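You operate a simulated robot arm through the tools that you are given. There is no shell and no other tool.

You are at the controls of a simulated robot arm. One attempt, no reset.

JOB
End the ohms test: hold, light, multimeter and box off, red plug out.
Fine: pull the red plug from the resistor box last and lay it on the bench.
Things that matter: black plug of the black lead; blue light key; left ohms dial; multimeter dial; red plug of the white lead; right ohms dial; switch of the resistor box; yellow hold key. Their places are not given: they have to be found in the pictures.

Only the result counts: the job must be done as asked and must still hold three seconds after the hand-in. Knocking over, shifting, dropping, spilling or breaking anything else fails it.

ROBOT AND FRAMES
A 6-joint arm with a two-finger parallel gripper, fixed in place. Base frame: the origin is at the foot of the arm, x ahead of it, y to its left, z up; the work surface is at about z = 0. Lengths are in mm, angles in degrees, forces in N, time in s.
With the tool pointing down near the work surface it reaches from about 140 to 580 mm from the base axis. Its first joint turns from -66.0 to 66.0 degrees. Payload 2.1 kg.
Tool frame: the origin (TCP) lies between the finger pads and is the grasp point; the fingertips stand 30 mm ahead of it; z points along the fingers, y is the line along which they close. The gripper opens to 94 mm. The fingers are 28 mm wide and 10 mm thick; the gripper's body (50 by 96 mm) begins 55 mm behind the TCP.
Orientation is that of the tool frame in the base frame, as a unit quaternion [w, x, y, z]. With the fingers straight down and closing along the base's y, the tool's x points along the base's -x, its y along +y and its z along -z.

CONTROLS
- The arm moves only by the tool apply_moves. Its argument "steps" is one flat list of numbers, 7 for each row, row after row: the shift along the base's x, y, z in units of 30 mm (1.0 is 30 mm), then the turn, a rotation vector about the base's x, y, z in units of 4 degrees (1.0 is 4 degrees), then the opening, from 0 (shut) to 1 (fully open). In form: [x, y, z, wx, wy, wz, fingers, x, y, z, wx, wy, wz, fingers, ...]. A call has 1 to 20 rows; each row shifts and turns the commanded pose from where the row before left it. A call with a number of a shift or a turn outside -1 to 1 is refused whole. A row lasts 0.2 s, in which the tool goes at most 50 mm and 8.6 degrees; a call with a longer step from one row to the next is refused whole, and so is a gripper value outside its range. Where a pose cannot be reached the arm comes as near as it can. A force on the tool above 40 N (or 10 N above the force at the start of the call, whichever is more), or a blocked arm, ends the call early, and 0.2 s more pass. The fingers move at their own pace (about 72 mm/s each) and stop on an object; they squeeze with about 24 N. The grip force told is the motor's: it shows also when the fingers shut on nothing. Time passes only in rows, and 0.2 s behind the last, so rows that do not move let the fingers close. The reply holds the time, the measured pose of the TCP, the force on the tool along the base axes, the opening and the grip force, in the units named above and with some noise, with the torque about the TCP (base axes, N m) and any sound that the robot's microphone picked up.
- Cameras (640 x 400 px; columns grow to the right, rows downward): "scene" is fixed at [70.9, -374.8, 483.7]; the picture's right is [0.80, -0.60, 0.00], its down [-0.27, -0.36, -0.89] and it looks along [0.54, 0.71, -0.45] (base axes); focal length 334 px, centre (320, 200). "wrist" rides on the gripper at [76, 14, -102] in the tool frame; the picture's right is [-0.18, 0.98, 0.00], its down [-0.75, -0.14, -0.64] and it looks along [-0.63, -0.12, 0.77] (tool axes); focal length 243 px, centre (320, 200).
- snapshot(camera): a new picture of that camera. No time passes.
- locate(camera, pixels): for up to 12 pixels [column, row] of the newest picture of that camera ("zoom" is the newest enlarged one), the place [x, y, z] in the base frame of the surface seen there, good to about 2 mm, but the place of the scene camera against the robot may be out by one fixed shift of up to 25 mm in any direction. No time passes.
- close_up(camera, box): a new picture of the part [left, top, right, bottom] of that camera's present view, enlarged. No time passes.
- hand_in(): hands the job in; it is judged then, once.

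Leave the gripper open and the arm clear of the work at the hand-in unless told otherwise.

The tools are called after ">>>" by a JSON object that holds its "method" and its "body". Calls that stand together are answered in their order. apply_moves: Moves the arm, as the interface text tells. Its arguments: {"type":"object","properties":{"steps":{"type":"array","items":{"type":"number"}}},"required":["steps"]} The other tools are called the same way: snapshot (camera) takes a picture; locate (camera, pixels) gives the place of the surface under pixels of a picture; close_up (camera, box) takes an enlarged picture of a part of a camera's view; hand_in () hands the job in.

At the start:

```text
time_s: 0.0
tcp_pos: [222.0, 69.8, 360.6]
ee_rot: [0.0, 0.0, 1.0, 0.0]
ft_force: [0.3, -0.1, -0.4]
torque: [-0.01, 0.03, 0.0]
finger_gap: 93.9
finger_force: 0.1
```

scene: 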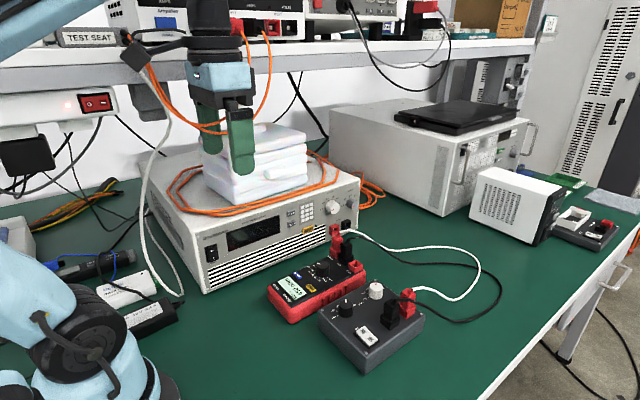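
wrist: 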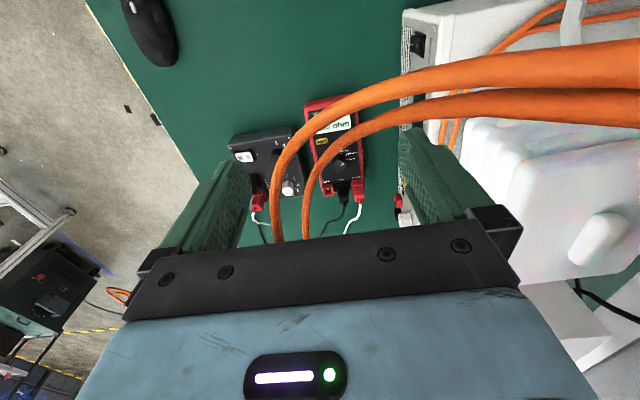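

I see the red multimeter around (315,290) and the grey resistor box around (370,325) in the scene view. I'll take enlarged views first.

>>> {"method": "close_up", "body": {"camera": "scene", "box": [250, 220, 440, 380]}}

>>> {"method": "close_up", "body": {"camera": "wrist", "box": [210, 80, 420, 250]}}

```text
2.50 times, centred on (345, 300) of scene
```

zoom: 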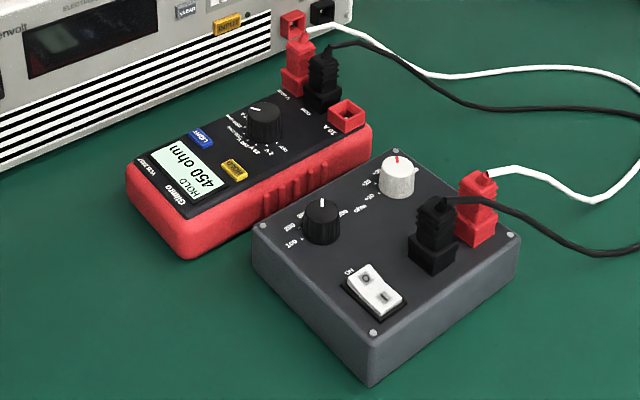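

```text
2.35 times, centred on (315, 165) of wrist
```

zoom: 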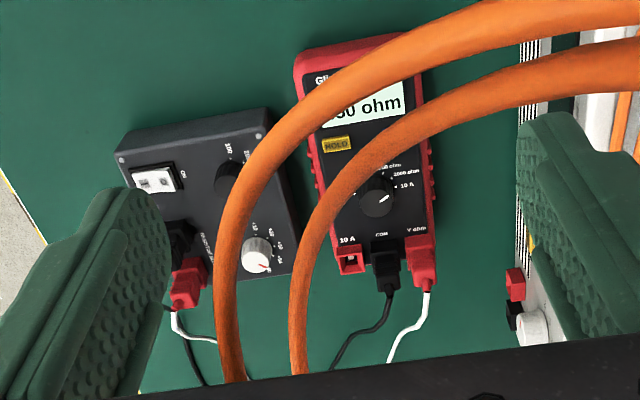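

The newest zoom is the wrist one: switch (155,180), dark dial (230,180), white dial (257,250), hold key (337,144), meter dial (377,198), red plug (190,278). I'll locate these.

>>> {"method": "locate", "body": {"camera": "zoom", "pixels": [[155, 180], [230, 180], [257, 250], [337, 144], [377, 198], [190, 278], [180, 238], [350, 262], [386, 258], [423, 258], [120, 145], [262, 110]]}}

>>> {"method": "locate", "body": {"camera": "scene", "pixels": [[346, 309], [375, 291], [368, 335], [355, 253], [407, 302], [390, 315], [329, 269], [310, 274], [318, 287], [360, 325]]}}

```text
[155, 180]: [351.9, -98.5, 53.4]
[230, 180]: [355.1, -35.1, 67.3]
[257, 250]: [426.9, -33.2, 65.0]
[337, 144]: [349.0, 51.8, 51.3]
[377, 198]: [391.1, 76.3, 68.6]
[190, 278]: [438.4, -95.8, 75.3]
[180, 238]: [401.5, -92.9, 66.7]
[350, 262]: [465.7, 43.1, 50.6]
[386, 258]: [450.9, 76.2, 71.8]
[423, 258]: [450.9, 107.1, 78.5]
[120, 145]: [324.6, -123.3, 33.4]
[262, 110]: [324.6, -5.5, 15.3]
```

```text
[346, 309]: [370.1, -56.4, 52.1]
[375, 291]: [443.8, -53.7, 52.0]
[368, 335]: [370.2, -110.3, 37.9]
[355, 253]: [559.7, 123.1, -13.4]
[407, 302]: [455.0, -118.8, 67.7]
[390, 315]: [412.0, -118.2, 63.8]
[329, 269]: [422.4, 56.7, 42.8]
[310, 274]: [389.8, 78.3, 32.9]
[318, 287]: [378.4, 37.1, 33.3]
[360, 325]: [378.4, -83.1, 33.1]
```

The orange cables lie in front of the wrist camera; I'll check where they are.

>>> {"method": "locate", "body": {"camera": "wrist", "pixels": [[400, 80], [295, 140], [278, 220], [550, 60], [450, 105], [310, 190], [600, 105]]}}

>>> {"method": "close_up", "body": {"camera": "scene", "box": [120, 0, 340, 180]}}

>>> {"method": "locate", "body": {"camera": "scene", "pixels": [[268, 90], [266, 110], [258, 125], [190, 125], [215, 133], [165, 90], [150, 62], [245, 60], [225, 80], [240, 150]]}}

```text
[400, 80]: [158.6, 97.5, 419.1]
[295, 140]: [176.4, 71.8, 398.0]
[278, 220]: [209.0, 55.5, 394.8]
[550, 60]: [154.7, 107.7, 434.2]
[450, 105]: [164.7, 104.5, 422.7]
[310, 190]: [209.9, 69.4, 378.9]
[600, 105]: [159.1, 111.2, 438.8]
```

```text
2.22 times, centred on (230, 90) of scene
```

zoom: 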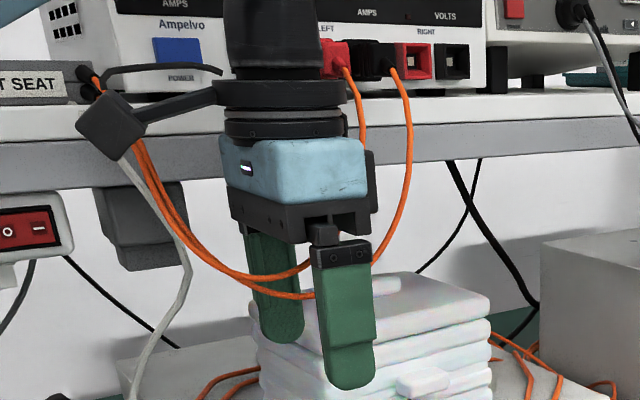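

```text
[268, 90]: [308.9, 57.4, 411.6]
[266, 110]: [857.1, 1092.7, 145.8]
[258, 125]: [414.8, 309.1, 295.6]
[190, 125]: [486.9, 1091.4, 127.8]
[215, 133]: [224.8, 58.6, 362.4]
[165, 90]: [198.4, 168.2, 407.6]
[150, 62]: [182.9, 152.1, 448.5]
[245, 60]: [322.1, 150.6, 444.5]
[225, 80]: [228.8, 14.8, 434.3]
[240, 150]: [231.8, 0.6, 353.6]
```

The orange cables hang between the fingers, below the gripper body, at about (210,60,385). Going down or sideways would drag them. I'll go straight up so they slip out past the fingertips, then look again.

>>> {"method": "apply_moves", "body": {"steps": [0, 0, 0.5, 0, 0, 0, 1, 0, 0, 0.7, 0, 0, 0, 1, 0, 0, 0.8, 0, 0, 0, 1, 0, 0, 0.8, 0, 0, 0, 1, 0, 0, 0.6, 0, 0, 0, 1, 0, 0, 0, 0, 0, 0, 1]}}

>>> {"method": "snapshot", "body": {"camera": "scene"}}

>>> {"method": "snapshot", "body": {"camera": "wrist"}}

```text
time_s: 1.4
tcp_pos: [222.8, 70.6, 462.3]
ee_rot: [-0.001, 0.0, 1.0, 0.0]
ft_force: [0.0, 0.4, -0.1]
torque: [-0.01, 0.01, 0.01]
finger_gap: 94.1
finger_force: 0.1
```

```text
taken
```

scene: 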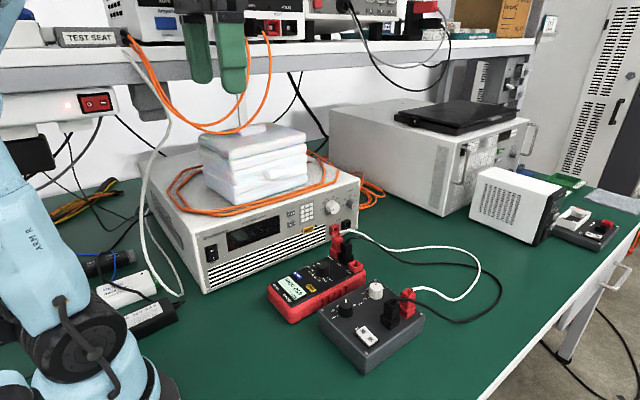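

```text
taken
```

wrist: 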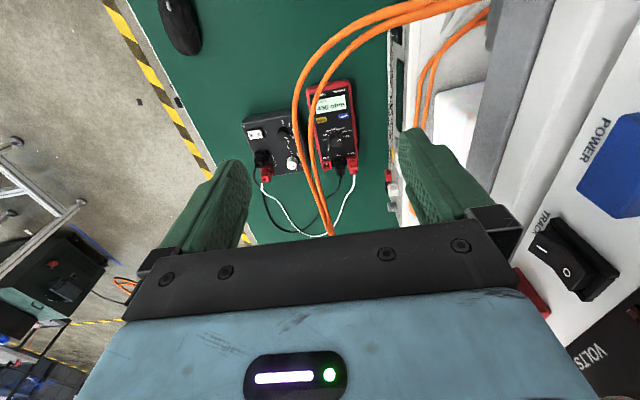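

The arm is clear above the cables, which hang below like a fixed loop. I'll map the loop and take a clean view of the devices.

>>> {"method": "locate", "body": {"camera": "scene", "pixels": [[128, 42], [140, 70], [160, 103], [185, 122], [210, 131], [240, 129], [262, 112], [270, 75], [268, 45], [247, 70], [222, 125]]}}

>>> {"method": "locate", "body": {"camera": "wrist", "pixels": [[400, 20], [340, 35], [300, 80], [295, 130], [310, 180], [330, 228], [335, 55], [316, 130], [450, 8]]}}

>>> {"method": "close_up", "body": {"camera": "wrist", "box": [230, 70, 390, 190]}}

```text
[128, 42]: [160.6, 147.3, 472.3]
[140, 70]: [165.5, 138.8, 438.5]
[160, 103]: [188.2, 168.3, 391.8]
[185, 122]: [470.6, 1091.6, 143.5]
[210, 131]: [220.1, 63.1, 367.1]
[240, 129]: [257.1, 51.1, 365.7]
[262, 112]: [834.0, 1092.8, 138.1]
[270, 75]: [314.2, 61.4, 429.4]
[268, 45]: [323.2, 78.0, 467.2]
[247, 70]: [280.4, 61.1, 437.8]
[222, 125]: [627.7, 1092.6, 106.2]
```

```text
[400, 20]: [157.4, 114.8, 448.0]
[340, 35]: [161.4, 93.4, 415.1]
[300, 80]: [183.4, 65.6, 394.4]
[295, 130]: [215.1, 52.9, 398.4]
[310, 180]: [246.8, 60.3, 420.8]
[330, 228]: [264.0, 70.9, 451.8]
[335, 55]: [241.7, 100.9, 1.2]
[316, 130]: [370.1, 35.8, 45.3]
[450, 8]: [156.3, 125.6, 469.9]
```

```text
3.33 times, centred on (310, 130) of wrist
```

zoom: 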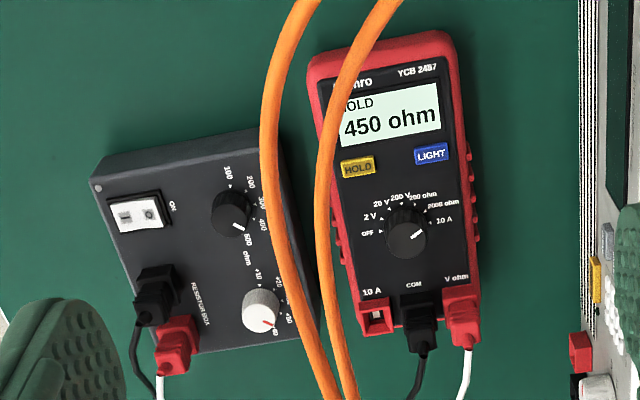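

Cables are free of the gripper and lie at y of 50 to 125, x of 155 to 310, z of 380 to 470. I'll rise a little, move to the -y side above them, and turn the tool 90° so that the camera looks toward +y at the devices.

>>> {"method": "apply_moves", "body": {"steps": [0, 0, 0.8, 0, 0, 0, 1, 0, -0.6, 0, 0, 0, 0, 1, 0, -0.9, 0, 0, 0, 0, 1, 0, -0.9, 0, 0, 0, 0, 1, 0, -0.9, 0, 0, 0, 0, 1, 0, -0.9, 0, 0, 0, 1, 1, 0.6, 0, 0, 0, 0, 1, 1, 0.8, 0, 0, 0, 0, 1, 1, 0.8, 0, 0, 0, 0, 1, 1, 0.8, 0, 0, 0, 0, 1, 1, 0.8, 0, -0.5, 0, 0, 1, 1, 0.6, 0, -0.8, 0, 0, 1, 1, 0.3, 0, -0.8, 0, 0, 1, 1, 0, 0, -0.8, 0, 0, 1, 1, 0, 0, -0.8, 0, 0, 1, 1, 0, 0, -0.8, 0, 0, 1, 1, 0, 0, -0.8, 0, 0, 1, 1, 0, 0, -0.5, 0, 0, 1, 1, 0, 0, 0, 0, 0, 1, 1, 0, 0, 0, 0, 0, 0, 1]}}

>>> {"method": "snapshot", "body": {"camera": "scene"}}

>>> {"method": "snapshot", "body": {"camera": "wrist"}}

```text
time_s: 5.6
tcp_pos: [357.5, -55.4, 292.2]
ee_rot: [0.0, -0.47, 0.883, 0.001]
ft_force: [1.4, 0.1, -0.3]
torque: [0.0, -0.02, -0.03]
finger_gap: 93.7
finger_force: 0.0
out of reach, approached as far as the arm can: row 8, 9, 10
```

```text
taken
```

scene: 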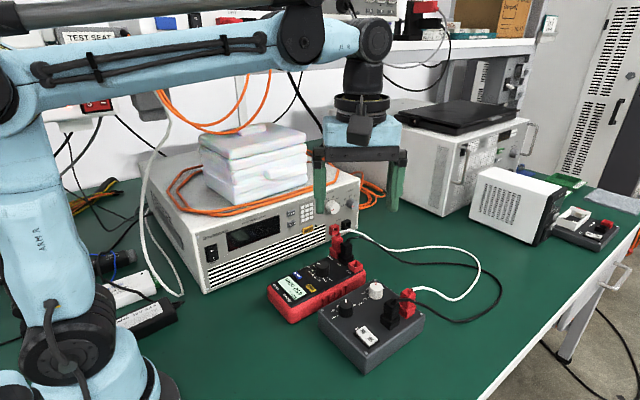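

```text
taken
```

wrist: 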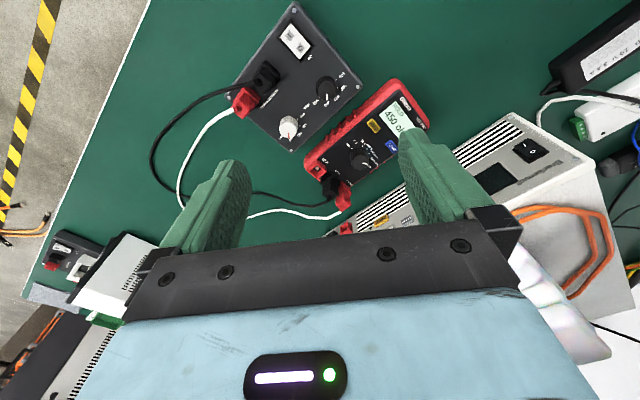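

The arm is clear. I'll check where the forearm lies relative to the cables, and enlarge the devices.

>>> {"method": "locate", "body": {"camera": "scene", "pixels": [[15, 90], [60, 90], [150, 75], [230, 60], [290, 45], [325, 40], [375, 38], [362, 80], [45, 240], [90, 330], [200, 45], [360, 130]]}}

>>> {"method": "close_up", "body": {"camera": "wrist", "box": [220, 0, 440, 140]}}

>>> {"method": "close_up", "body": {"camera": "wrist", "box": [300, 70, 440, 210]}}

```text
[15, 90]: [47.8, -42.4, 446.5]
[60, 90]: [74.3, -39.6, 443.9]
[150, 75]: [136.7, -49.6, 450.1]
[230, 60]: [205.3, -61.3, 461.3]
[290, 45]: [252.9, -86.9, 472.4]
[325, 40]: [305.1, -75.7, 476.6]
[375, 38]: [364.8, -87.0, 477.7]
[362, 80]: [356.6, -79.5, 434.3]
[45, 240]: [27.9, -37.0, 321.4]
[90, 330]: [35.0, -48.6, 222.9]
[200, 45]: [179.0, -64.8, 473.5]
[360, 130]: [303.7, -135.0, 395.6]
```

```text
2.86 times, centred on (330, 70) of wrist
```

zoom: 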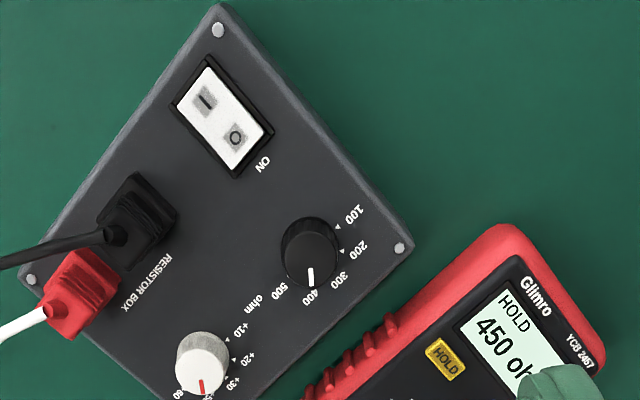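

```text
2.86 times, centred on (370, 140) of wrist
```

zoom: 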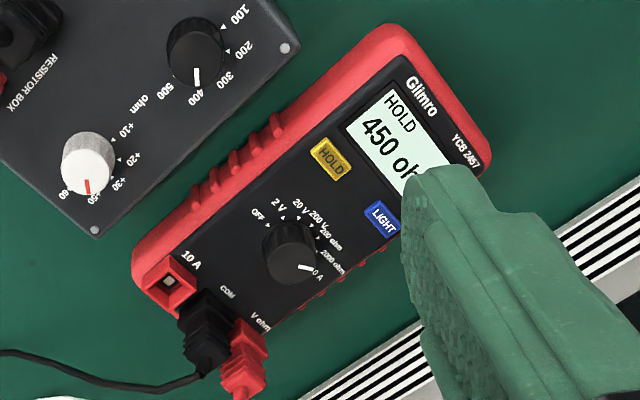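

The forearm lies level at about z 470 in the plane of the tool, so a straight-down tool over the meter would bring it near the cables. I'll tilt the tool for the meter work. Next I locate, in this newest zoom: HOLD (330,157), LIGHT (382,220), dial (290,245), its pointer (304,267), the labels and the meter corners.

>>> {"method": "locate", "body": {"camera": "zoom", "pixels": [[330, 157], [382, 220], [288, 240], [304, 267], [258, 216], [318, 271], [335, 182], [395, 240], [400, 30], [140, 250], [330, 260], [272, 265]]}}

>>> {"method": "close_up", "body": {"camera": "scene", "box": [260, 240, 370, 330]}}

```text
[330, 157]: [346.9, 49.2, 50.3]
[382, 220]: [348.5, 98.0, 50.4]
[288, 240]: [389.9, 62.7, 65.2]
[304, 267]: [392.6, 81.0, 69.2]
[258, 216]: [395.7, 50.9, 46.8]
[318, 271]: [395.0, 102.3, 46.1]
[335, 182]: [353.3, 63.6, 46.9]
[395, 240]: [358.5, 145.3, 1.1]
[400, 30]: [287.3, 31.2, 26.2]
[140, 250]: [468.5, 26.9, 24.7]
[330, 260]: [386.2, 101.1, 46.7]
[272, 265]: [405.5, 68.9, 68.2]
```

```text
4.44 times, centred on (315, 285) of scene
```

zoom: 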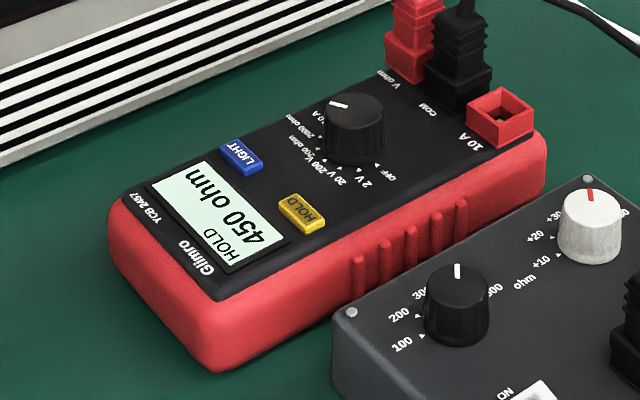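

Readings: meter face z≈47, key tops z≈50.4. HOLD is at about (347,49), LIGHT at about (348,98), and the dial at about (393,75) points at 2000 ohm. I'll shut the fingers, finish the yaw, tilt the tool 24° with the wrist toward -y (away from the cables), and hover over HOLD.

>>> {"method": "apply_moves", "body": {"steps": [0, 0, -0.3, 0, 0, 1, 0, 0, 0, -0.3, 0, 0, 1, 0, 0, 0, -0.3, 0, 0, 1, 0, 0, 0, -0.3, 0, 0, 1, 0, 0, 0, -0.3, 0, 0, 1, 0, 0, 0, -0.3, 0, 0, 1, 0, 0, 0, -0.3, 0, 0, 1, 0, 0, 0, -0.3, 0, 0, 1, 0, 0, 0, -0.3, 0, 0, 0.5, 0, -0.05, 0.56, -0.4, 1, 0, 0, 0, -0.05, 0.56, -0.4, 1, 0, 0, 0, -0.05, 0.56, -0.4, 1, 0, 0, 0, -0.05, 0.56, -0.4, 1, 0, 0, 0, -0.05, 0.56, -0.4, 1, 0, 0, 0, -0.1, 0.56, -0.4, 1, 0, 0, 0, 0, 0, 0, 0, 0, 0, 0]}}

>>> {"method": "snapshot", "body": {"camera": "scene"}}

>>> {"method": "snapshot", "body": {"camera": "wrist"}}

```text
time_s: 9.0
tcp_pos: [347.3, 47.4, 140.4]
ee_rot: [-0.146, 0.692, -0.691, -0.148]
ft_force: [-0.3, -0.4, -0.3]
torque: [-0.03, -0.03, -0.01]
finger_gap: 0.2
finger_force: 24.2
```

```text
taken
```

scene: 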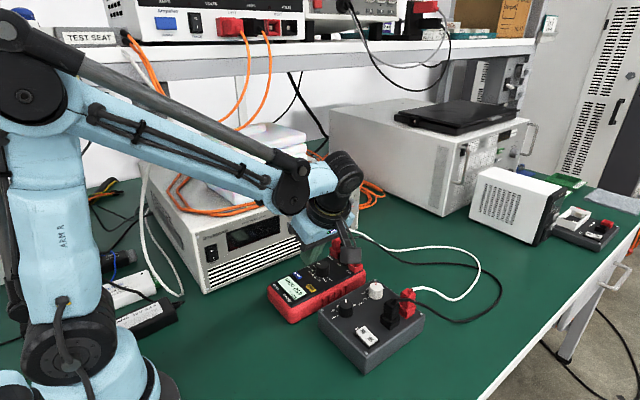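

```text
taken
```

wrist: 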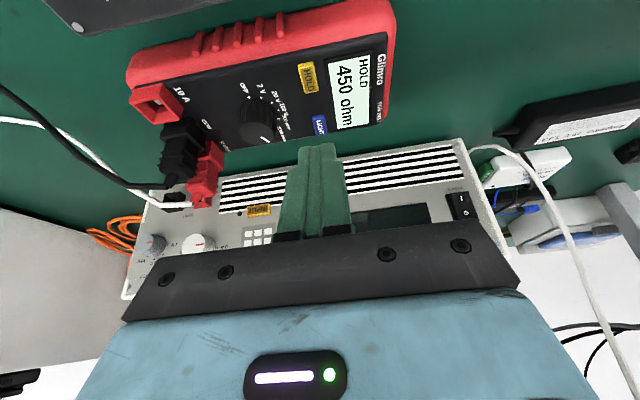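

The view is clear and the forearm keeps off the cables. I'll enlarge the meter to refine the positions of the keys and the dial.

>>> {"method": "close_up", "body": {"camera": "wrist", "box": [200, 40, 400, 165]}}

>>> {"method": "locate", "body": {"camera": "wrist", "pixels": [[308, 78], [302, 67], [314, 91], [320, 124], [256, 104], [262, 128], [244, 92], [283, 130], [317, 160]]}}

```text
3.20 times, centred on (300, 102) of wrist
```

zoom: 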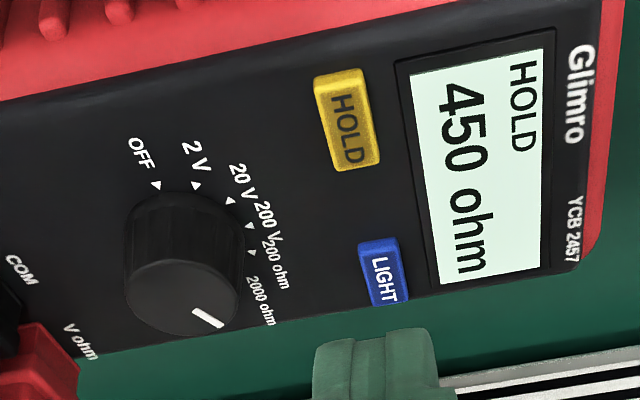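

```text
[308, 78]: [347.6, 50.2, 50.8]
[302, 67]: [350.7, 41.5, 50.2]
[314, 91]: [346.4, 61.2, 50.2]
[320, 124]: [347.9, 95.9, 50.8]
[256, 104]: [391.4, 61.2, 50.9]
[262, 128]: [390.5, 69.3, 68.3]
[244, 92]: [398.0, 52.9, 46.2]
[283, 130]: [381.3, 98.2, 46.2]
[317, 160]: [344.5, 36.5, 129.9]
```

HOLD is centred at about (347.6,50.5), top z 50.5. The display reads HOLD and 450 ohm. I'll lower in small steps towards HOLD.

>>> {"method": "apply_moves", "body": {"steps": [0, 0, -0.6, 0, 0, 0, 0, 0, 0, -0.6, 0, 0, 0, 0, 0, 0, -0.5, 0, 0, 0, 0, 0, 0, -0.1, 0, 0, 0, 0, 0, 0, -0.05, 0, 0, 0, 0, 0, 0, 0, 0, 0, 0, 0]}}

>>> {"method": "snapshot", "body": {"camera": "wrist"}}

```text
time_s: 10.4
tcp_pos: [347.0, 45.7, 84.9]
ee_rot: [0.147, -0.691, 0.692, 0.147]
ft_force: [-0.2, -0.2, -0.4]
torque: [0.01, 0.03, -0.03]
finger_gap: 0.0
finger_force: 23.9
```

```text
taken
```

wrist: 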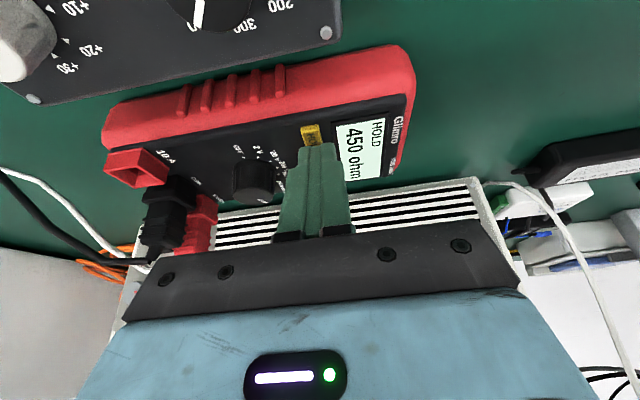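

No contact yet at z 85, and the tip is right over HOLD. I'll continue in ~1.2 mm steps.

>>> {"method": "apply_moves", "body": {"steps": [0, 0, -0.04, 0, 0, 0, 0, 0, 0, -0.04, 0, 0, 0, 0, 0, 0, -0.04, 0, 0, 0, 0, 0, 0, 0, 0, 0, 0, 0]}}

```text
time_s: 11.4
tcp_pos: [348.6, 47.2, 80.5]
ee_rot: [-0.146, 0.692, -0.691, -0.148]
ft_force: [-1.4, -0.9, 4.1]
torque: [-0.01, 0.06, -0.02]
finger_gap: 0.1
finger_force: 24.1
heard: click
```

A click was heard with 4 N of force. I'll lift off and check the display.

>>> {"method": "apply_moves", "body": {"steps": [0, 0, 0.3, 0, 0, 0, 0, 0, 0, 0.6, 0, 0, 0, 0, 0, 0, 0.6, 0, 0, 0, 0, 0, 0, 0, 0, 0, 0, 0]}}

>>> {"method": "close_up", "body": {"camera": "wrist", "box": [200, 40, 400, 165]}}

```text
time_s: 12.4
tcp_pos: [347.4, 46.1, 125.5]
ee_rot: [0.147, -0.692, 0.692, 0.147]
ft_force: [-0.4, -0.4, 0.5]
torque: [-0.02, 0.03, -0.03]
finger_gap: 0.1
finger_force: 24.1
```

```text
3.20 times, centred on (300, 102) of wrist
```

zoom: 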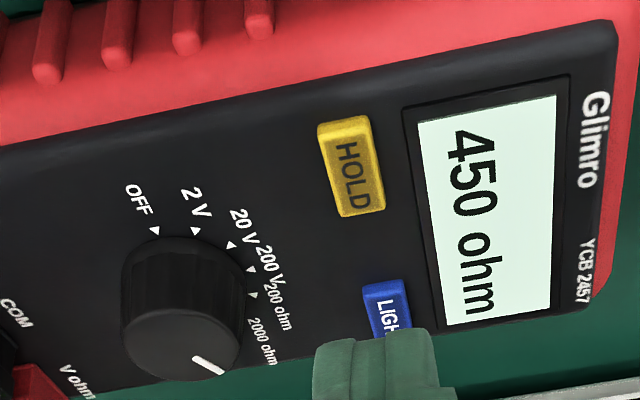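

HOLD is gone from the display. Next is LIGHT at about (347.5,97): I'll tilt 8° more and move over it, then take a look.

>>> {"method": "apply_moves", "body": {"steps": [0, 0.5, 0, 1, 0, 0, 0, 0, 0.5, 0, 1, 0, 0, 0, 0, 0.5, 0, 0, 0, 0, 0, 0, 0, -0.4, 0, 0, 0, 0, 0, 0, -0.5, 0, 0, 0, 0, 0, 0, -0.3, 0, 0, 0, 0, 0, 0, 0, 0, 0, 0, 0]}}

>>> {"method": "snapshot", "body": {"camera": "wrist"}}

>>> {"method": "snapshot", "body": {"camera": "scene"}}

```text
time_s: 14.0
tcp_pos: [346.6, 90.9, 88.7]
ee_rot: [-0.195, 0.68, -0.68, -0.195]
ft_force: [0.2, 0.1, 0.1]
torque: [0.01, 0.01, 0.02]
finger_gap: 0.0
finger_force: 23.8
```

```text
taken
```

wrist: 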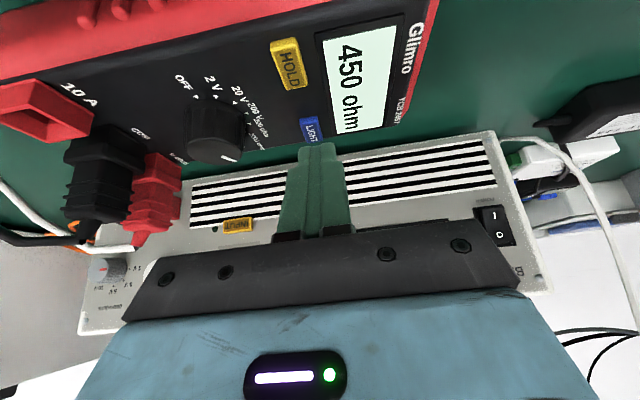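

```text
taken
```

scene: 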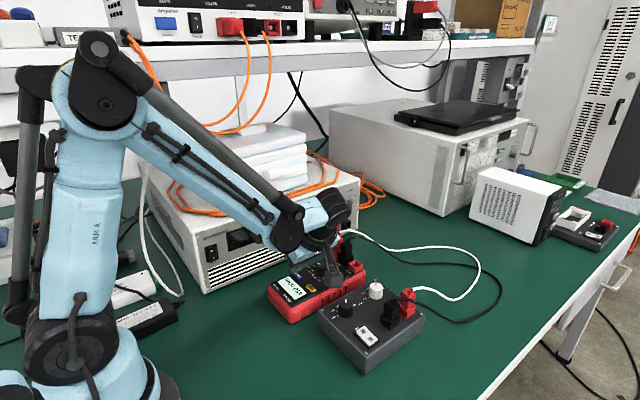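

The tip sits over LIGHT at y≈98. I'll step down slowly.

>>> {"method": "apply_moves", "body": {"steps": [0, 0, -0.12, 0, 0, 0, 0, 0, 0, -0.04, 0, 0, 0, 0, 0, 0, -0.04, 0, 0, 0, 0, 0, 0, -0.04, 0, 0, 0, 0, 0, 0, 0, 0, 0, 0, 0]}}

```text
time_s: 15.2
tcp_pos: [346.9, 91.6, 81.7]
ee_rot: [-0.195, 0.68, -0.679, -0.195]
ft_force: [-0.3, -0.2, 2.5]
torque: [0.0, 0.02, -0.01]
finger_gap: 0.0
finger_force: 24.2
heard: click
```

A click was heard. I'll lift and compare the display.

>>> {"method": "apply_moves", "body": {"steps": [0, -0.1, 0.3, 0, 0, 0, 0, 0, -0.5, 0.6, 0, 0, 0, 0, 0, -0.9, 0.6, 0, 0, 0, 0, 0, 0, 0, 0, 0, 0, 0]}}

>>> {"method": "snapshot", "body": {"camera": "wrist"}}

>>> {"method": "close_up", "body": {"camera": "wrist", "box": [200, 40, 400, 165]}}

```text
time_s: 16.2
tcp_pos: [348.2, 45.6, 127.4]
ee_rot: [-0.195, 0.68, -0.68, -0.195]
ft_force: [0.1, -0.3, -0.4]
torque: [0.0, 0.0, 0.0]
finger_gap: 0.1
finger_force: 24.2
```

```text
taken
```

wrist: 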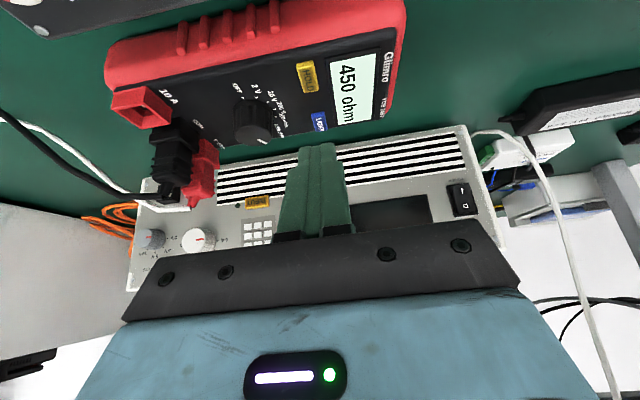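

```text
3.20 times, centred on (300, 102) of wrist
```

zoom: 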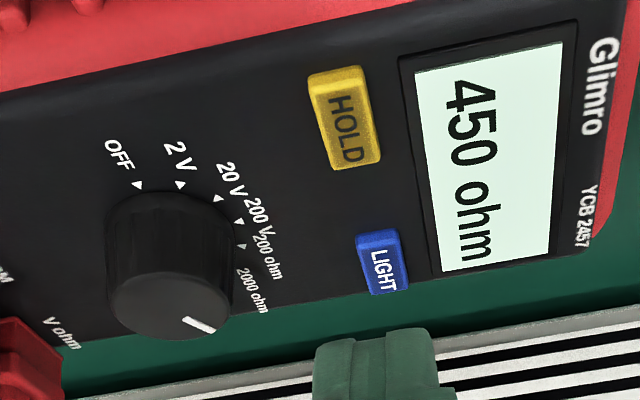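

The display looks much as before, so I'll compare it in the scene camera.

>>> {"method": "close_up", "body": {"camera": "scene", "box": [260, 240, 370, 330]}}

>>> {"method": "close_up", "body": {"camera": "scene", "box": [250, 220, 440, 380]}}

```text
4.44 times, centred on (315, 285) of scene
```

zoom: 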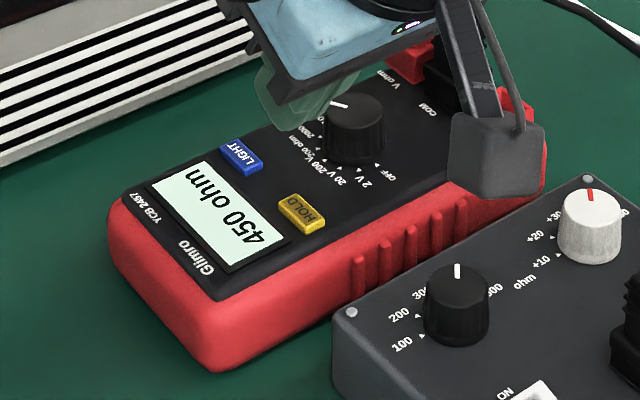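

```text
2.50 times, centred on (345, 300) of scene
```

zoom: 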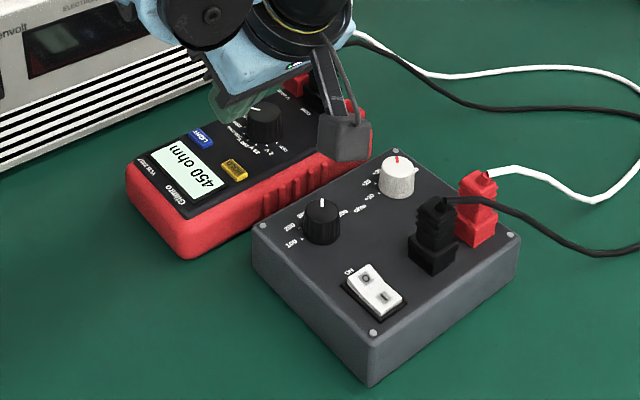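

I see no clear change of the display's brightness. I'll enlarge it, let a second pass, and enlarge it again.

>>> {"method": "close_up", "body": {"camera": "wrist", "box": [290, 50, 390, 140]}}

>>> {"method": "apply_moves", "body": {"steps": [0, 0, 0, 0, 0, 0, 0, 0, 0, 0, 0, 0, 0, 0, 0, 0, 0, 0, 0, 0, 0, 0, 0, 0, 0, 0, 0, 0, 0, 0, 0, 0, 0, 0, 0]}}

>>> {"method": "close_up", "body": {"camera": "wrist", "box": [290, 50, 390, 140]}}

```text
4.44 times, centred on (340, 95) of wrist
```

zoom: 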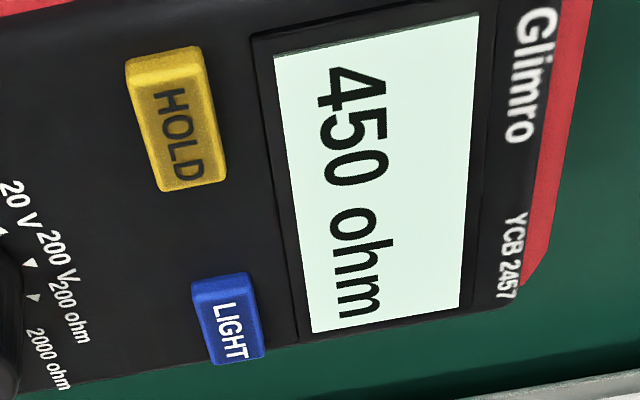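

```text
time_s: 17.4
tcp_pos: [348.1, 46.9, 126.2]
ee_rot: [0.196, -0.679, 0.68, 0.195]
ft_force: [0.4, -0.3, 0.3]
torque: [0.0, 0.01, 0.0]
finger_gap: 0.1
finger_force: 24.2
```

```text
4.44 times, centred on (340, 95) of wrist
```

zoom: 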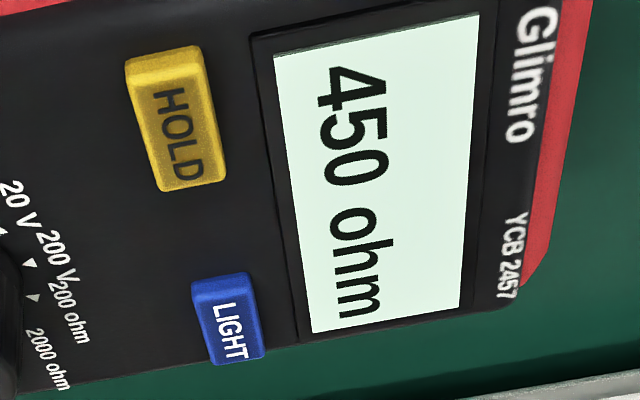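

The display still looks lit. I'll go back to LIGHT and press it while watching the display in the wrist view, which still shows the screen during the press.

>>> {"method": "apply_moves", "body": {"steps": [0, 0.9, -0.4, 0, 0, 0, 0, 0, 0.6, -0.5, 0, 0, 0, 0, -0.02, 0, -0.4, 0, 0, 0, 0, 0, 0, 0, 0, 0, 0, 0]}}

>>> {"method": "close_up", "body": {"camera": "wrist", "box": [240, 20, 440, 160]}}

```text
time_s: 18.4
tcp_pos: [347.9, 91.8, 87.6]
ee_rot: [-0.195, 0.68, -0.68, -0.195]
ft_force: [0.4, -0.2, -0.7]
torque: [-0.05, -0.01, -0.02]
finger_gap: 0.2
finger_force: 23.8
```

```text
2.86 times, centred on (340, 90) of wrist
```

zoom: 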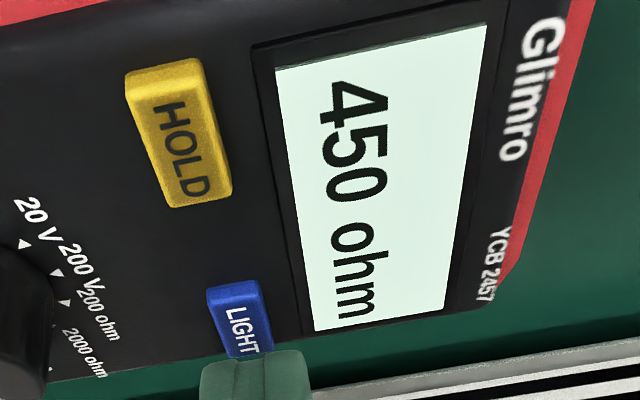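

>>> {"method": "apply_moves", "body": {"steps": [0, 0, -0.1, 0, 0, 0, 0, 0, 0, -0.05, 0, 0, 0, 0, 0, 0, -0.05, 0, 0, 0, 0, 0, 0, 0, 0, 0, 0, 0]}}

>>> {"method": "close_up", "body": {"camera": "wrist", "box": [240, 20, 440, 160]}}

```text
time_s: 19.4
tcp_pos: [347.1, 90.2, 81.1]
ee_rot: [-0.195, 0.68, -0.68, -0.195]
ft_force: [-0.9, 0.0, 2.3]
torque: [-0.05, 0.0, -0.01]
finger_gap: 0.0
finger_force: 23.8
heard: click
```

```text
2.86 times, centred on (340, 90) of wrist
```

zoom: 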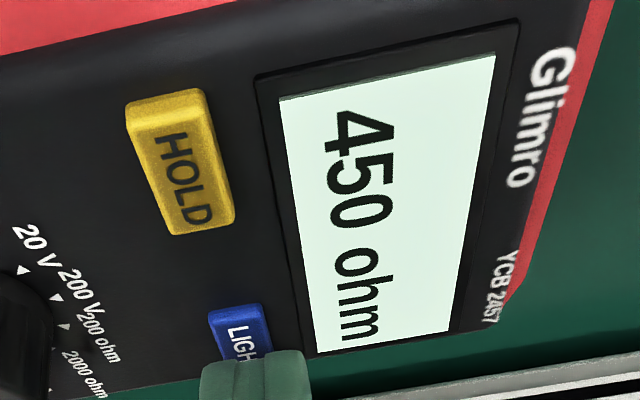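

A click, but the display looks unchanged so far. I'll keep holding the key down for a while.

>>> {"method": "apply_moves", "body": {"steps": [0, 0, -0.02, 0, 0, 0, 0, 0, 0, 0, 0, 0, 0, 0, 0, 0, 0, 0, 0, 0, 0, 0, 0, 0, 0, 0, 0, 0, 0, 0, 0, 0, 0, 0, 0]}}

>>> {"method": "close_up", "body": {"camera": "wrist", "box": [240, 20, 440, 160]}}

```text
time_s: 20.6
tcp_pos: [346.9, 91.3, 81.5]
ee_rot: [-0.194, 0.68, -0.68, -0.195]
ft_force: [1.4, 0.2, 2.7]
torque: [0.01, 0.02, -0.01]
finger_gap: 0.1
finger_force: 24.0
```

```text
2.86 times, centred on (340, 90) of wrist
```

zoom: 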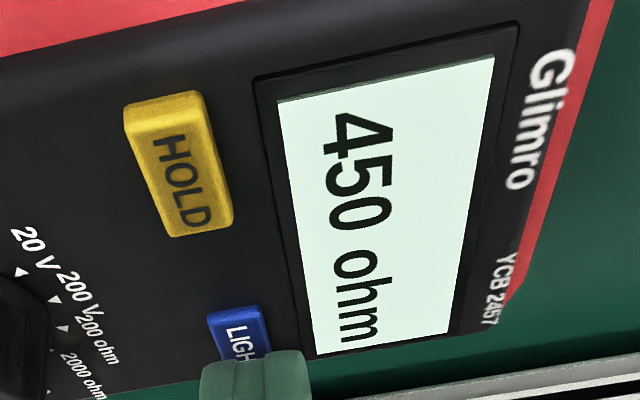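

Still no change after about 1.5 s. I'll hold 2 s more, then look.

>>> {"method": "apply_moves", "body": {"steps": [0, 0, 0, 0, 0, 0, 0, 0, 0, 0, 0, 0, 0, 0, 0, 0, 0, 0, 0, 0, 0, 0, 0, 0, 0, 0, 0, 0, 0, 0, 0, 0, 0, 0, 0, 0, 0, 0, 0, 0, 0, 0, 0, 0, 0, 0, 0, 0, 0, 0, 0, 0, 0, 0, 0, 0]}}

>>> {"method": "close_up", "body": {"camera": "wrist", "box": [240, 20, 440, 160]}}

```text
time_s: 22.4
tcp_pos: [346.9, 92.1, 81.7]
ee_rot: [0.195, -0.68, 0.68, 0.194]
ft_force: [0.4, -0.3, 2.6]
torque: [0.0, -0.03, 0.0]
finger_gap: 0.2
finger_force: 24.0
```

```text
2.86 times, centred on (340, 90) of wrist
```

zoom: 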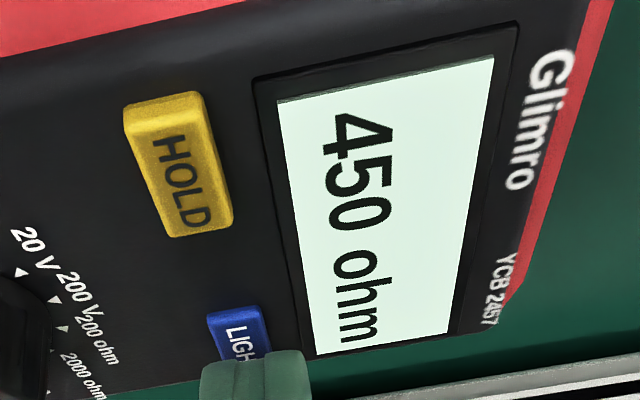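

No change. The force is only 2.6 N (HOLD took 4 N), so I'll press a little deeper to see whether the key has further travel.

>>> {"method": "apply_moves", "body": {"steps": [0, 0, -0.04, 0, 0, 0, 0, 0, 0, -0.04, 0, 0, 0, 0, 0, 0, 0, 0, 0, 0, 0]}}

>>> {"method": "close_up", "body": {"camera": "wrist", "box": [240, 20, 440, 160]}}

```text
time_s: 23.2
tcp_pos: [348.2, 90.7, 79.3]
ee_rot: [0.195, -0.68, 0.68, 0.195]
ft_force: [2.7, -2.0, 9.1]
torque: [-0.07, -0.14, -0.04]
finger_gap: 0.0
finger_force: 24.0
```

```text
2.86 times, centred on (340, 90) of wrist
```

zoom: 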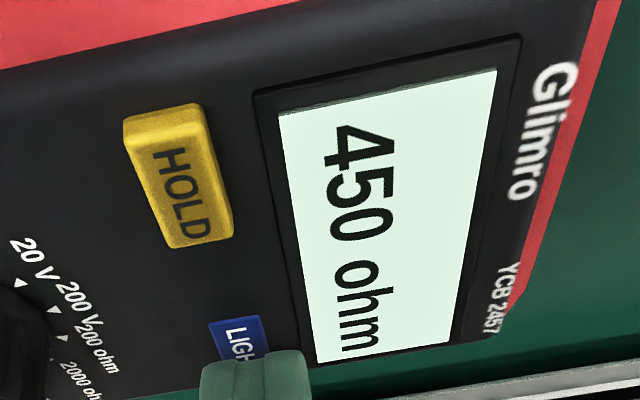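

The key is now bottomed (9 N). I'll release and look.

>>> {"method": "apply_moves", "body": {"steps": [0, -0.05, 0.3, 0, 0, 0, 0, 0, -0.5, 0.6, 0, 0, 0, 0, 0, -0.95, 0.7, 0, 0, 0, 0, 0, 0, 0, 0, 0, 0, 0]}}

>>> {"method": "close_up", "body": {"camera": "wrist", "box": [290, 50, 390, 140]}}

>>> {"method": "close_up", "body": {"camera": "scene", "box": [250, 220, 440, 380]}}

```text
time_s: 24.2
tcp_pos: [347.1, 48.3, 125.9]
ee_rot: [0.195, -0.68, 0.68, 0.194]
ft_force: [0.2, -0.3, 0.2]
torque: [-0.01, 0.0, -0.01]
finger_gap: 0.0
finger_force: 24.4
```

```text
4.44 times, centred on (340, 95) of wrist
```

zoom: 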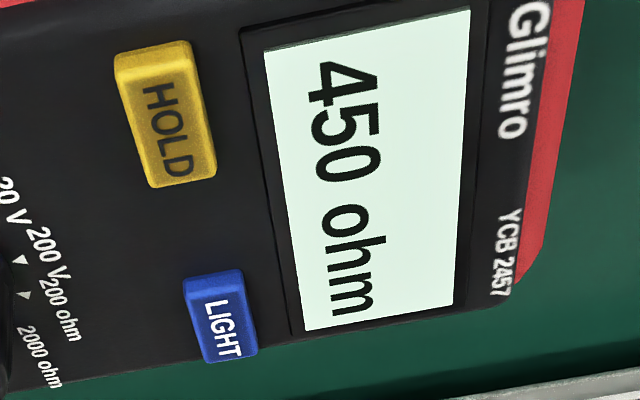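

```text
2.50 times, centred on (345, 300) of scene
```

zoom: 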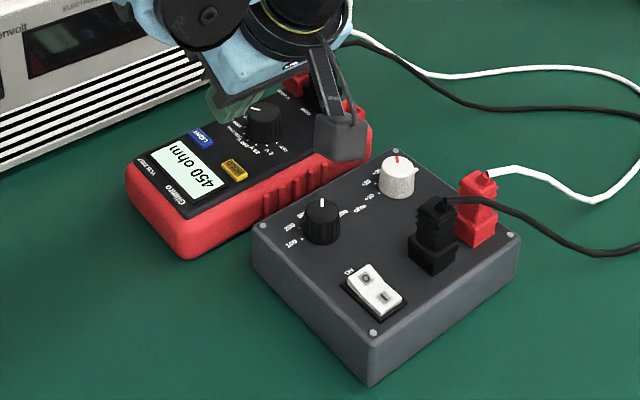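

The rendering makes it hard to judge. I'll enlarge a small blank patch of the display and a patch with the bezel in order to compare the colour between presses.

>>> {"method": "close_up", "body": {"camera": "wrist", "box": [325, 55, 385, 95]}}

>>> {"method": "close_up", "body": {"camera": "scene", "box": [285, 270, 325, 300]}}

```text
10.00 times, centred on (355, 75) of wrist
```

zoom: 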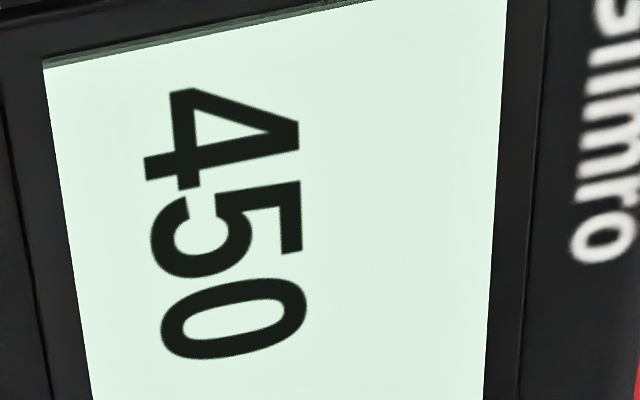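

```text
13.33 times, centred on (305, 285) of scene
```

zoom: 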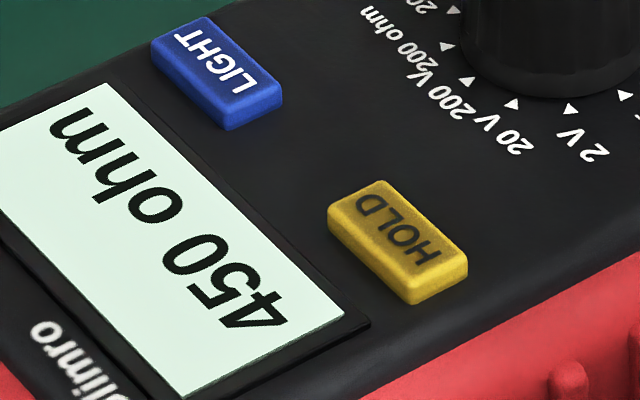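

I'll press LIGHT once more, with full travel but short, and come back to this same pose for the same crops.

>>> {"method": "apply_moves", "body": {"steps": [0, 0.85, -0.4, 0, 0, 0, 0, 0, 0.6, -0.5, 0, 0, 0, 0, 0, 0, -0.4, 0, 0, 0, 0, 0, 0, -0.1, 0, 0, 0, 0, 0, 0, -0.1, 0, 0, 0, 0, 0, 0, 0, 0, 0, 0, 0]}}

>>> {"method": "apply_moves", "body": {"steps": [0, -0.05, 0.3, 0, 0, 0, 0, 0, -0.5, 0.6, 0, 0, 0, 0, 0, -0.9, 0.6, 0, 0, 0, 0, 0, 0, 0, 0, 0, 0, 0]}}

>>> {"method": "close_up", "body": {"camera": "wrist", "box": [325, 55, 385, 95]}}

>>> {"method": "close_up", "body": {"camera": "scene", "box": [285, 270, 325, 300]}}

```text
time_s: 25.6
tcp_pos: [346.4, 90.2, 80.8]
ee_rot: [0.194, -0.679, 0.68, 0.196]
ft_force: [-0.2, -0.6, 1.9]
torque: [-0.03, 0.03, 0.01]
finger_gap: 0.0
finger_force: 23.6
heard: click
```

```text
time_s: 26.6
tcp_pos: [346.9, 47.5, 127.5]
ee_rot: [-0.195, 0.68, -0.679, -0.195]
ft_force: [0.3, -0.5, -1.5]
torque: [0.01, -0.03, -0.02]
finger_gap: 0.0
finger_force: 23.7
```

```text
10.00 times, centred on (355, 75) of wrist
```

zoom: 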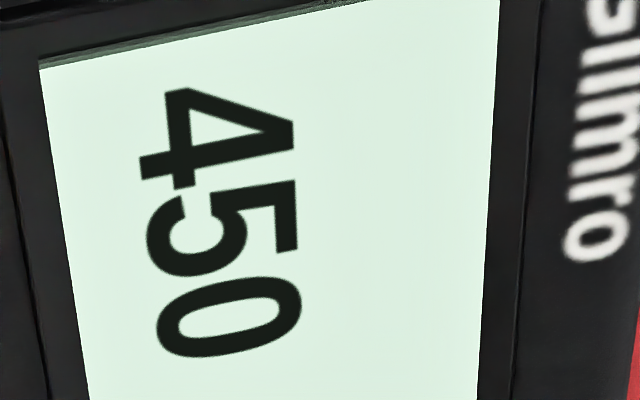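

```text
13.33 times, centred on (305, 285) of scene
```

zoom: 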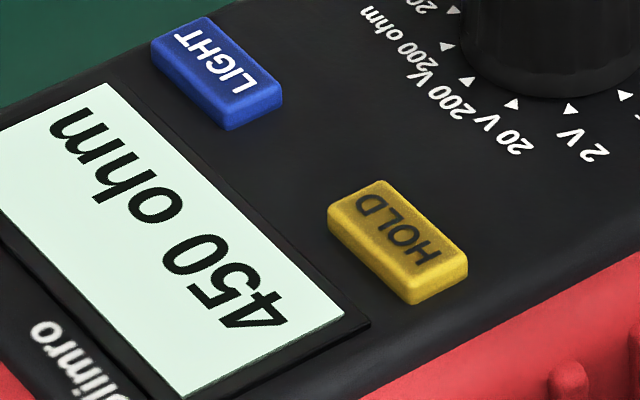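

I'll repeat the crop I used after the first and second presses, for a like-for-like comparison, and take a full scene view.

>>> {"method": "close_up", "body": {"camera": "wrist", "box": [290, 50, 390, 140]}}

>>> {"method": "close_up", "body": {"camera": "wrist", "box": [360, 70, 372, 78]}}

>>> {"method": "snapshot", "body": {"camera": "scene"}}

```text
4.44 times, centred on (340, 95) of wrist
```

zoom: 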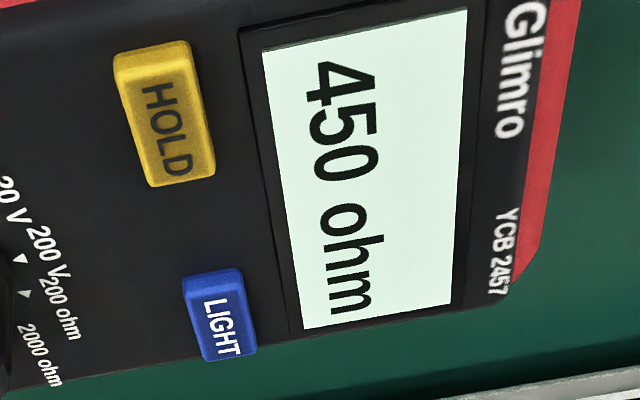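

```text
16.00 times, centred on (366, 74) of wrist
```

zoom: 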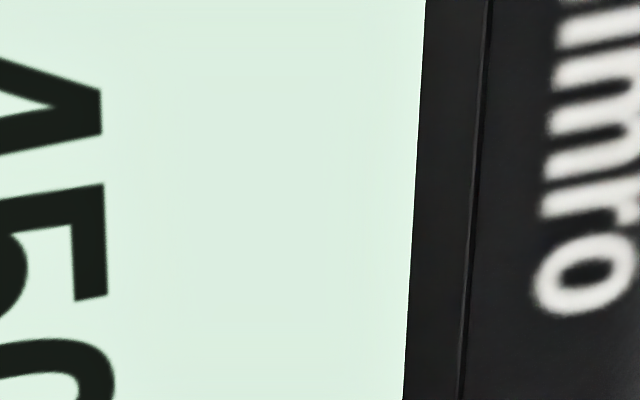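

```text
taken
```

scene: 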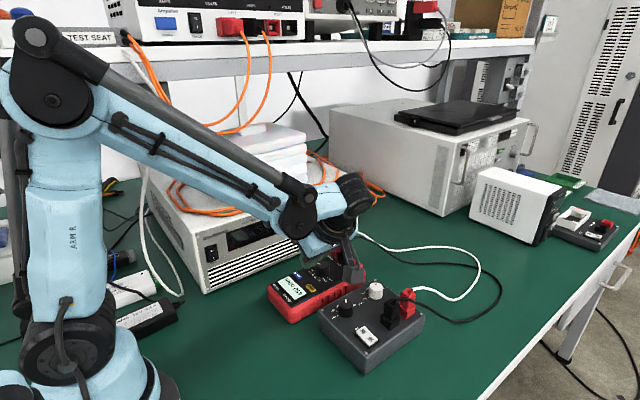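

Same colour again. HOLD had been pressed to its stop (4 N), whereas the short LIGHT presses only reached about 2 N. I'll do a short, full-depth press of LIGHT and watch.

>>> {"method": "apply_moves", "body": {"steps": [0, 0.85, -0.4, 0, 0, 0, 0, 0.02, 0.6, -0.5, 0, 0, 0, 0, 0, 0, -0.45, 0, 0, 0, 0, 0, 0, -0.1, 0, 0, 0, 0, 0, 0, -0.13, 0, 0, 0, 0]}}

>>> {"method": "close_up", "body": {"camera": "wrist", "box": [240, 20, 440, 160]}}

>>> {"method": "apply_moves", "body": {"steps": [0, 0, 0.3, 0, 0, 0, 0, 0, 0, 0, 0, 0, 0, 0]}}

>>> {"method": "close_up", "body": {"camera": "wrist", "box": [240, 20, 440, 160]}}

```text
time_s: 27.8
tcp_pos: [347.2, 90.5, 79.5]
ee_rot: [0.196, -0.679, 0.68, 0.195]
ft_force: [2.6, 2.0, 8.0]
torque: [0.09, -0.07, -0.02]
finger_gap: 0.1
finger_force: 23.9
heard: click
```

```text
2.86 times, centred on (340, 90) of wrist
```

zoom: 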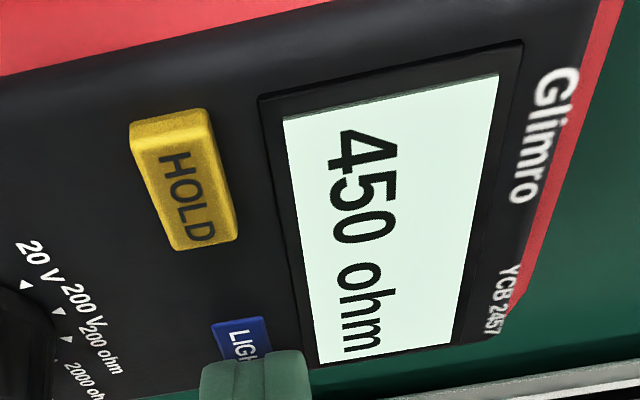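

```text
time_s: 28.4
tcp_pos: [346.5, 89.1, 87.6]
ee_rot: [-0.194, 0.68, -0.68, -0.195]
ft_force: [0.2, 0.1, -0.5]
torque: [-0.03, -0.02, -0.01]
finger_gap: 0.2
finger_force: 23.5
```

```text
2.86 times, centred on (340, 90) of wrist
```

zoom: 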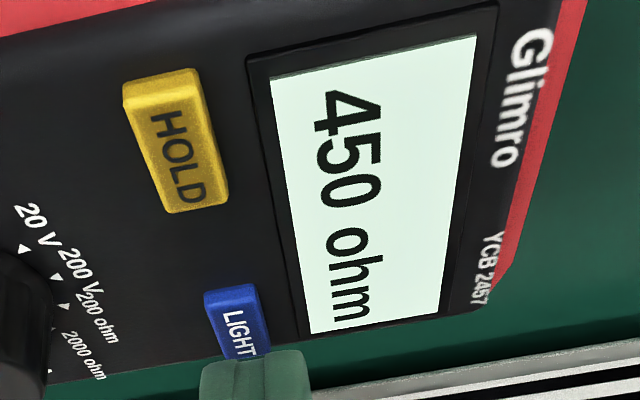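

Clicked again, with no certain visual difference. I'll make a controlled comparison with the fixed scene camera from this hover pose: a crop now, one more press, and the same crop.

>>> {"method": "close_up", "body": {"camera": "scene", "box": [270, 270, 330, 310]}}

>>> {"method": "apply_moves", "body": {"steps": [0, 0, -0.15, 0, 0, 0, 0, 0, 0, -0.1, 0, 0, 0, 0, 0, 0, 0.25, 0, 0, 0, 0, 0, 0, 0, 0, 0, 0, 0]}}

>>> {"method": "close_up", "body": {"camera": "scene", "box": [270, 270, 330, 310]}}

>>> {"method": "close_up", "body": {"camera": "wrist", "box": [240, 20, 440, 160]}}

```text
10.00 times, centred on (300, 290) of scene
```

zoom: 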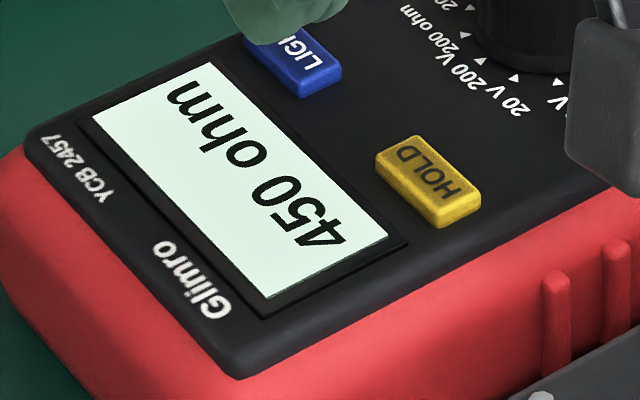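

```text
time_s: 29.4
tcp_pos: [347.4, 88.3, 89.1]
ee_rot: [0.195, -0.679, 0.68, 0.195]
ft_force: [0.3, 0.0, -0.3]
torque: [0.0, 0.01, 0.0]
finger_gap: 0.0
finger_force: 23.7
heard: click
```

```text
10.00 times, centred on (300, 290) of scene
```

zoom: 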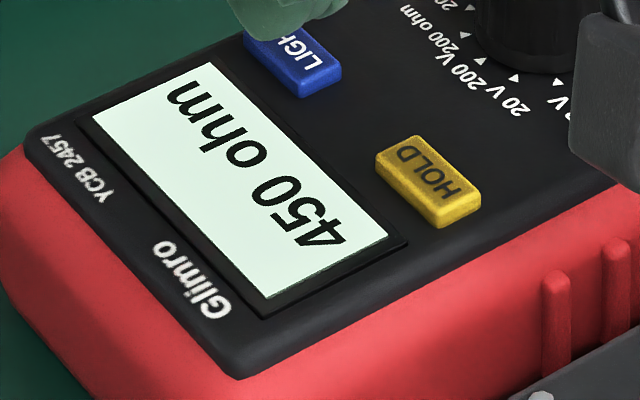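

```text
2.86 times, centred on (340, 90) of wrist
```

zoom: 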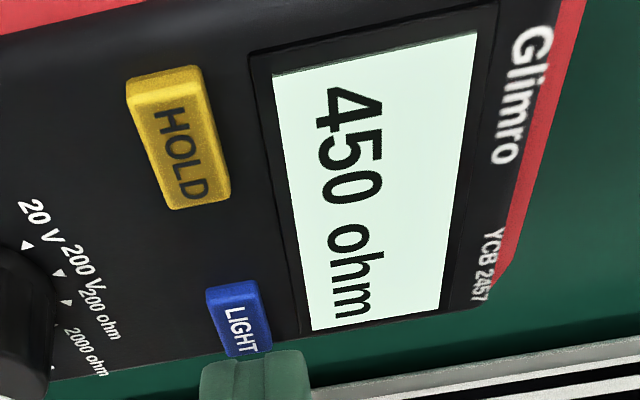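

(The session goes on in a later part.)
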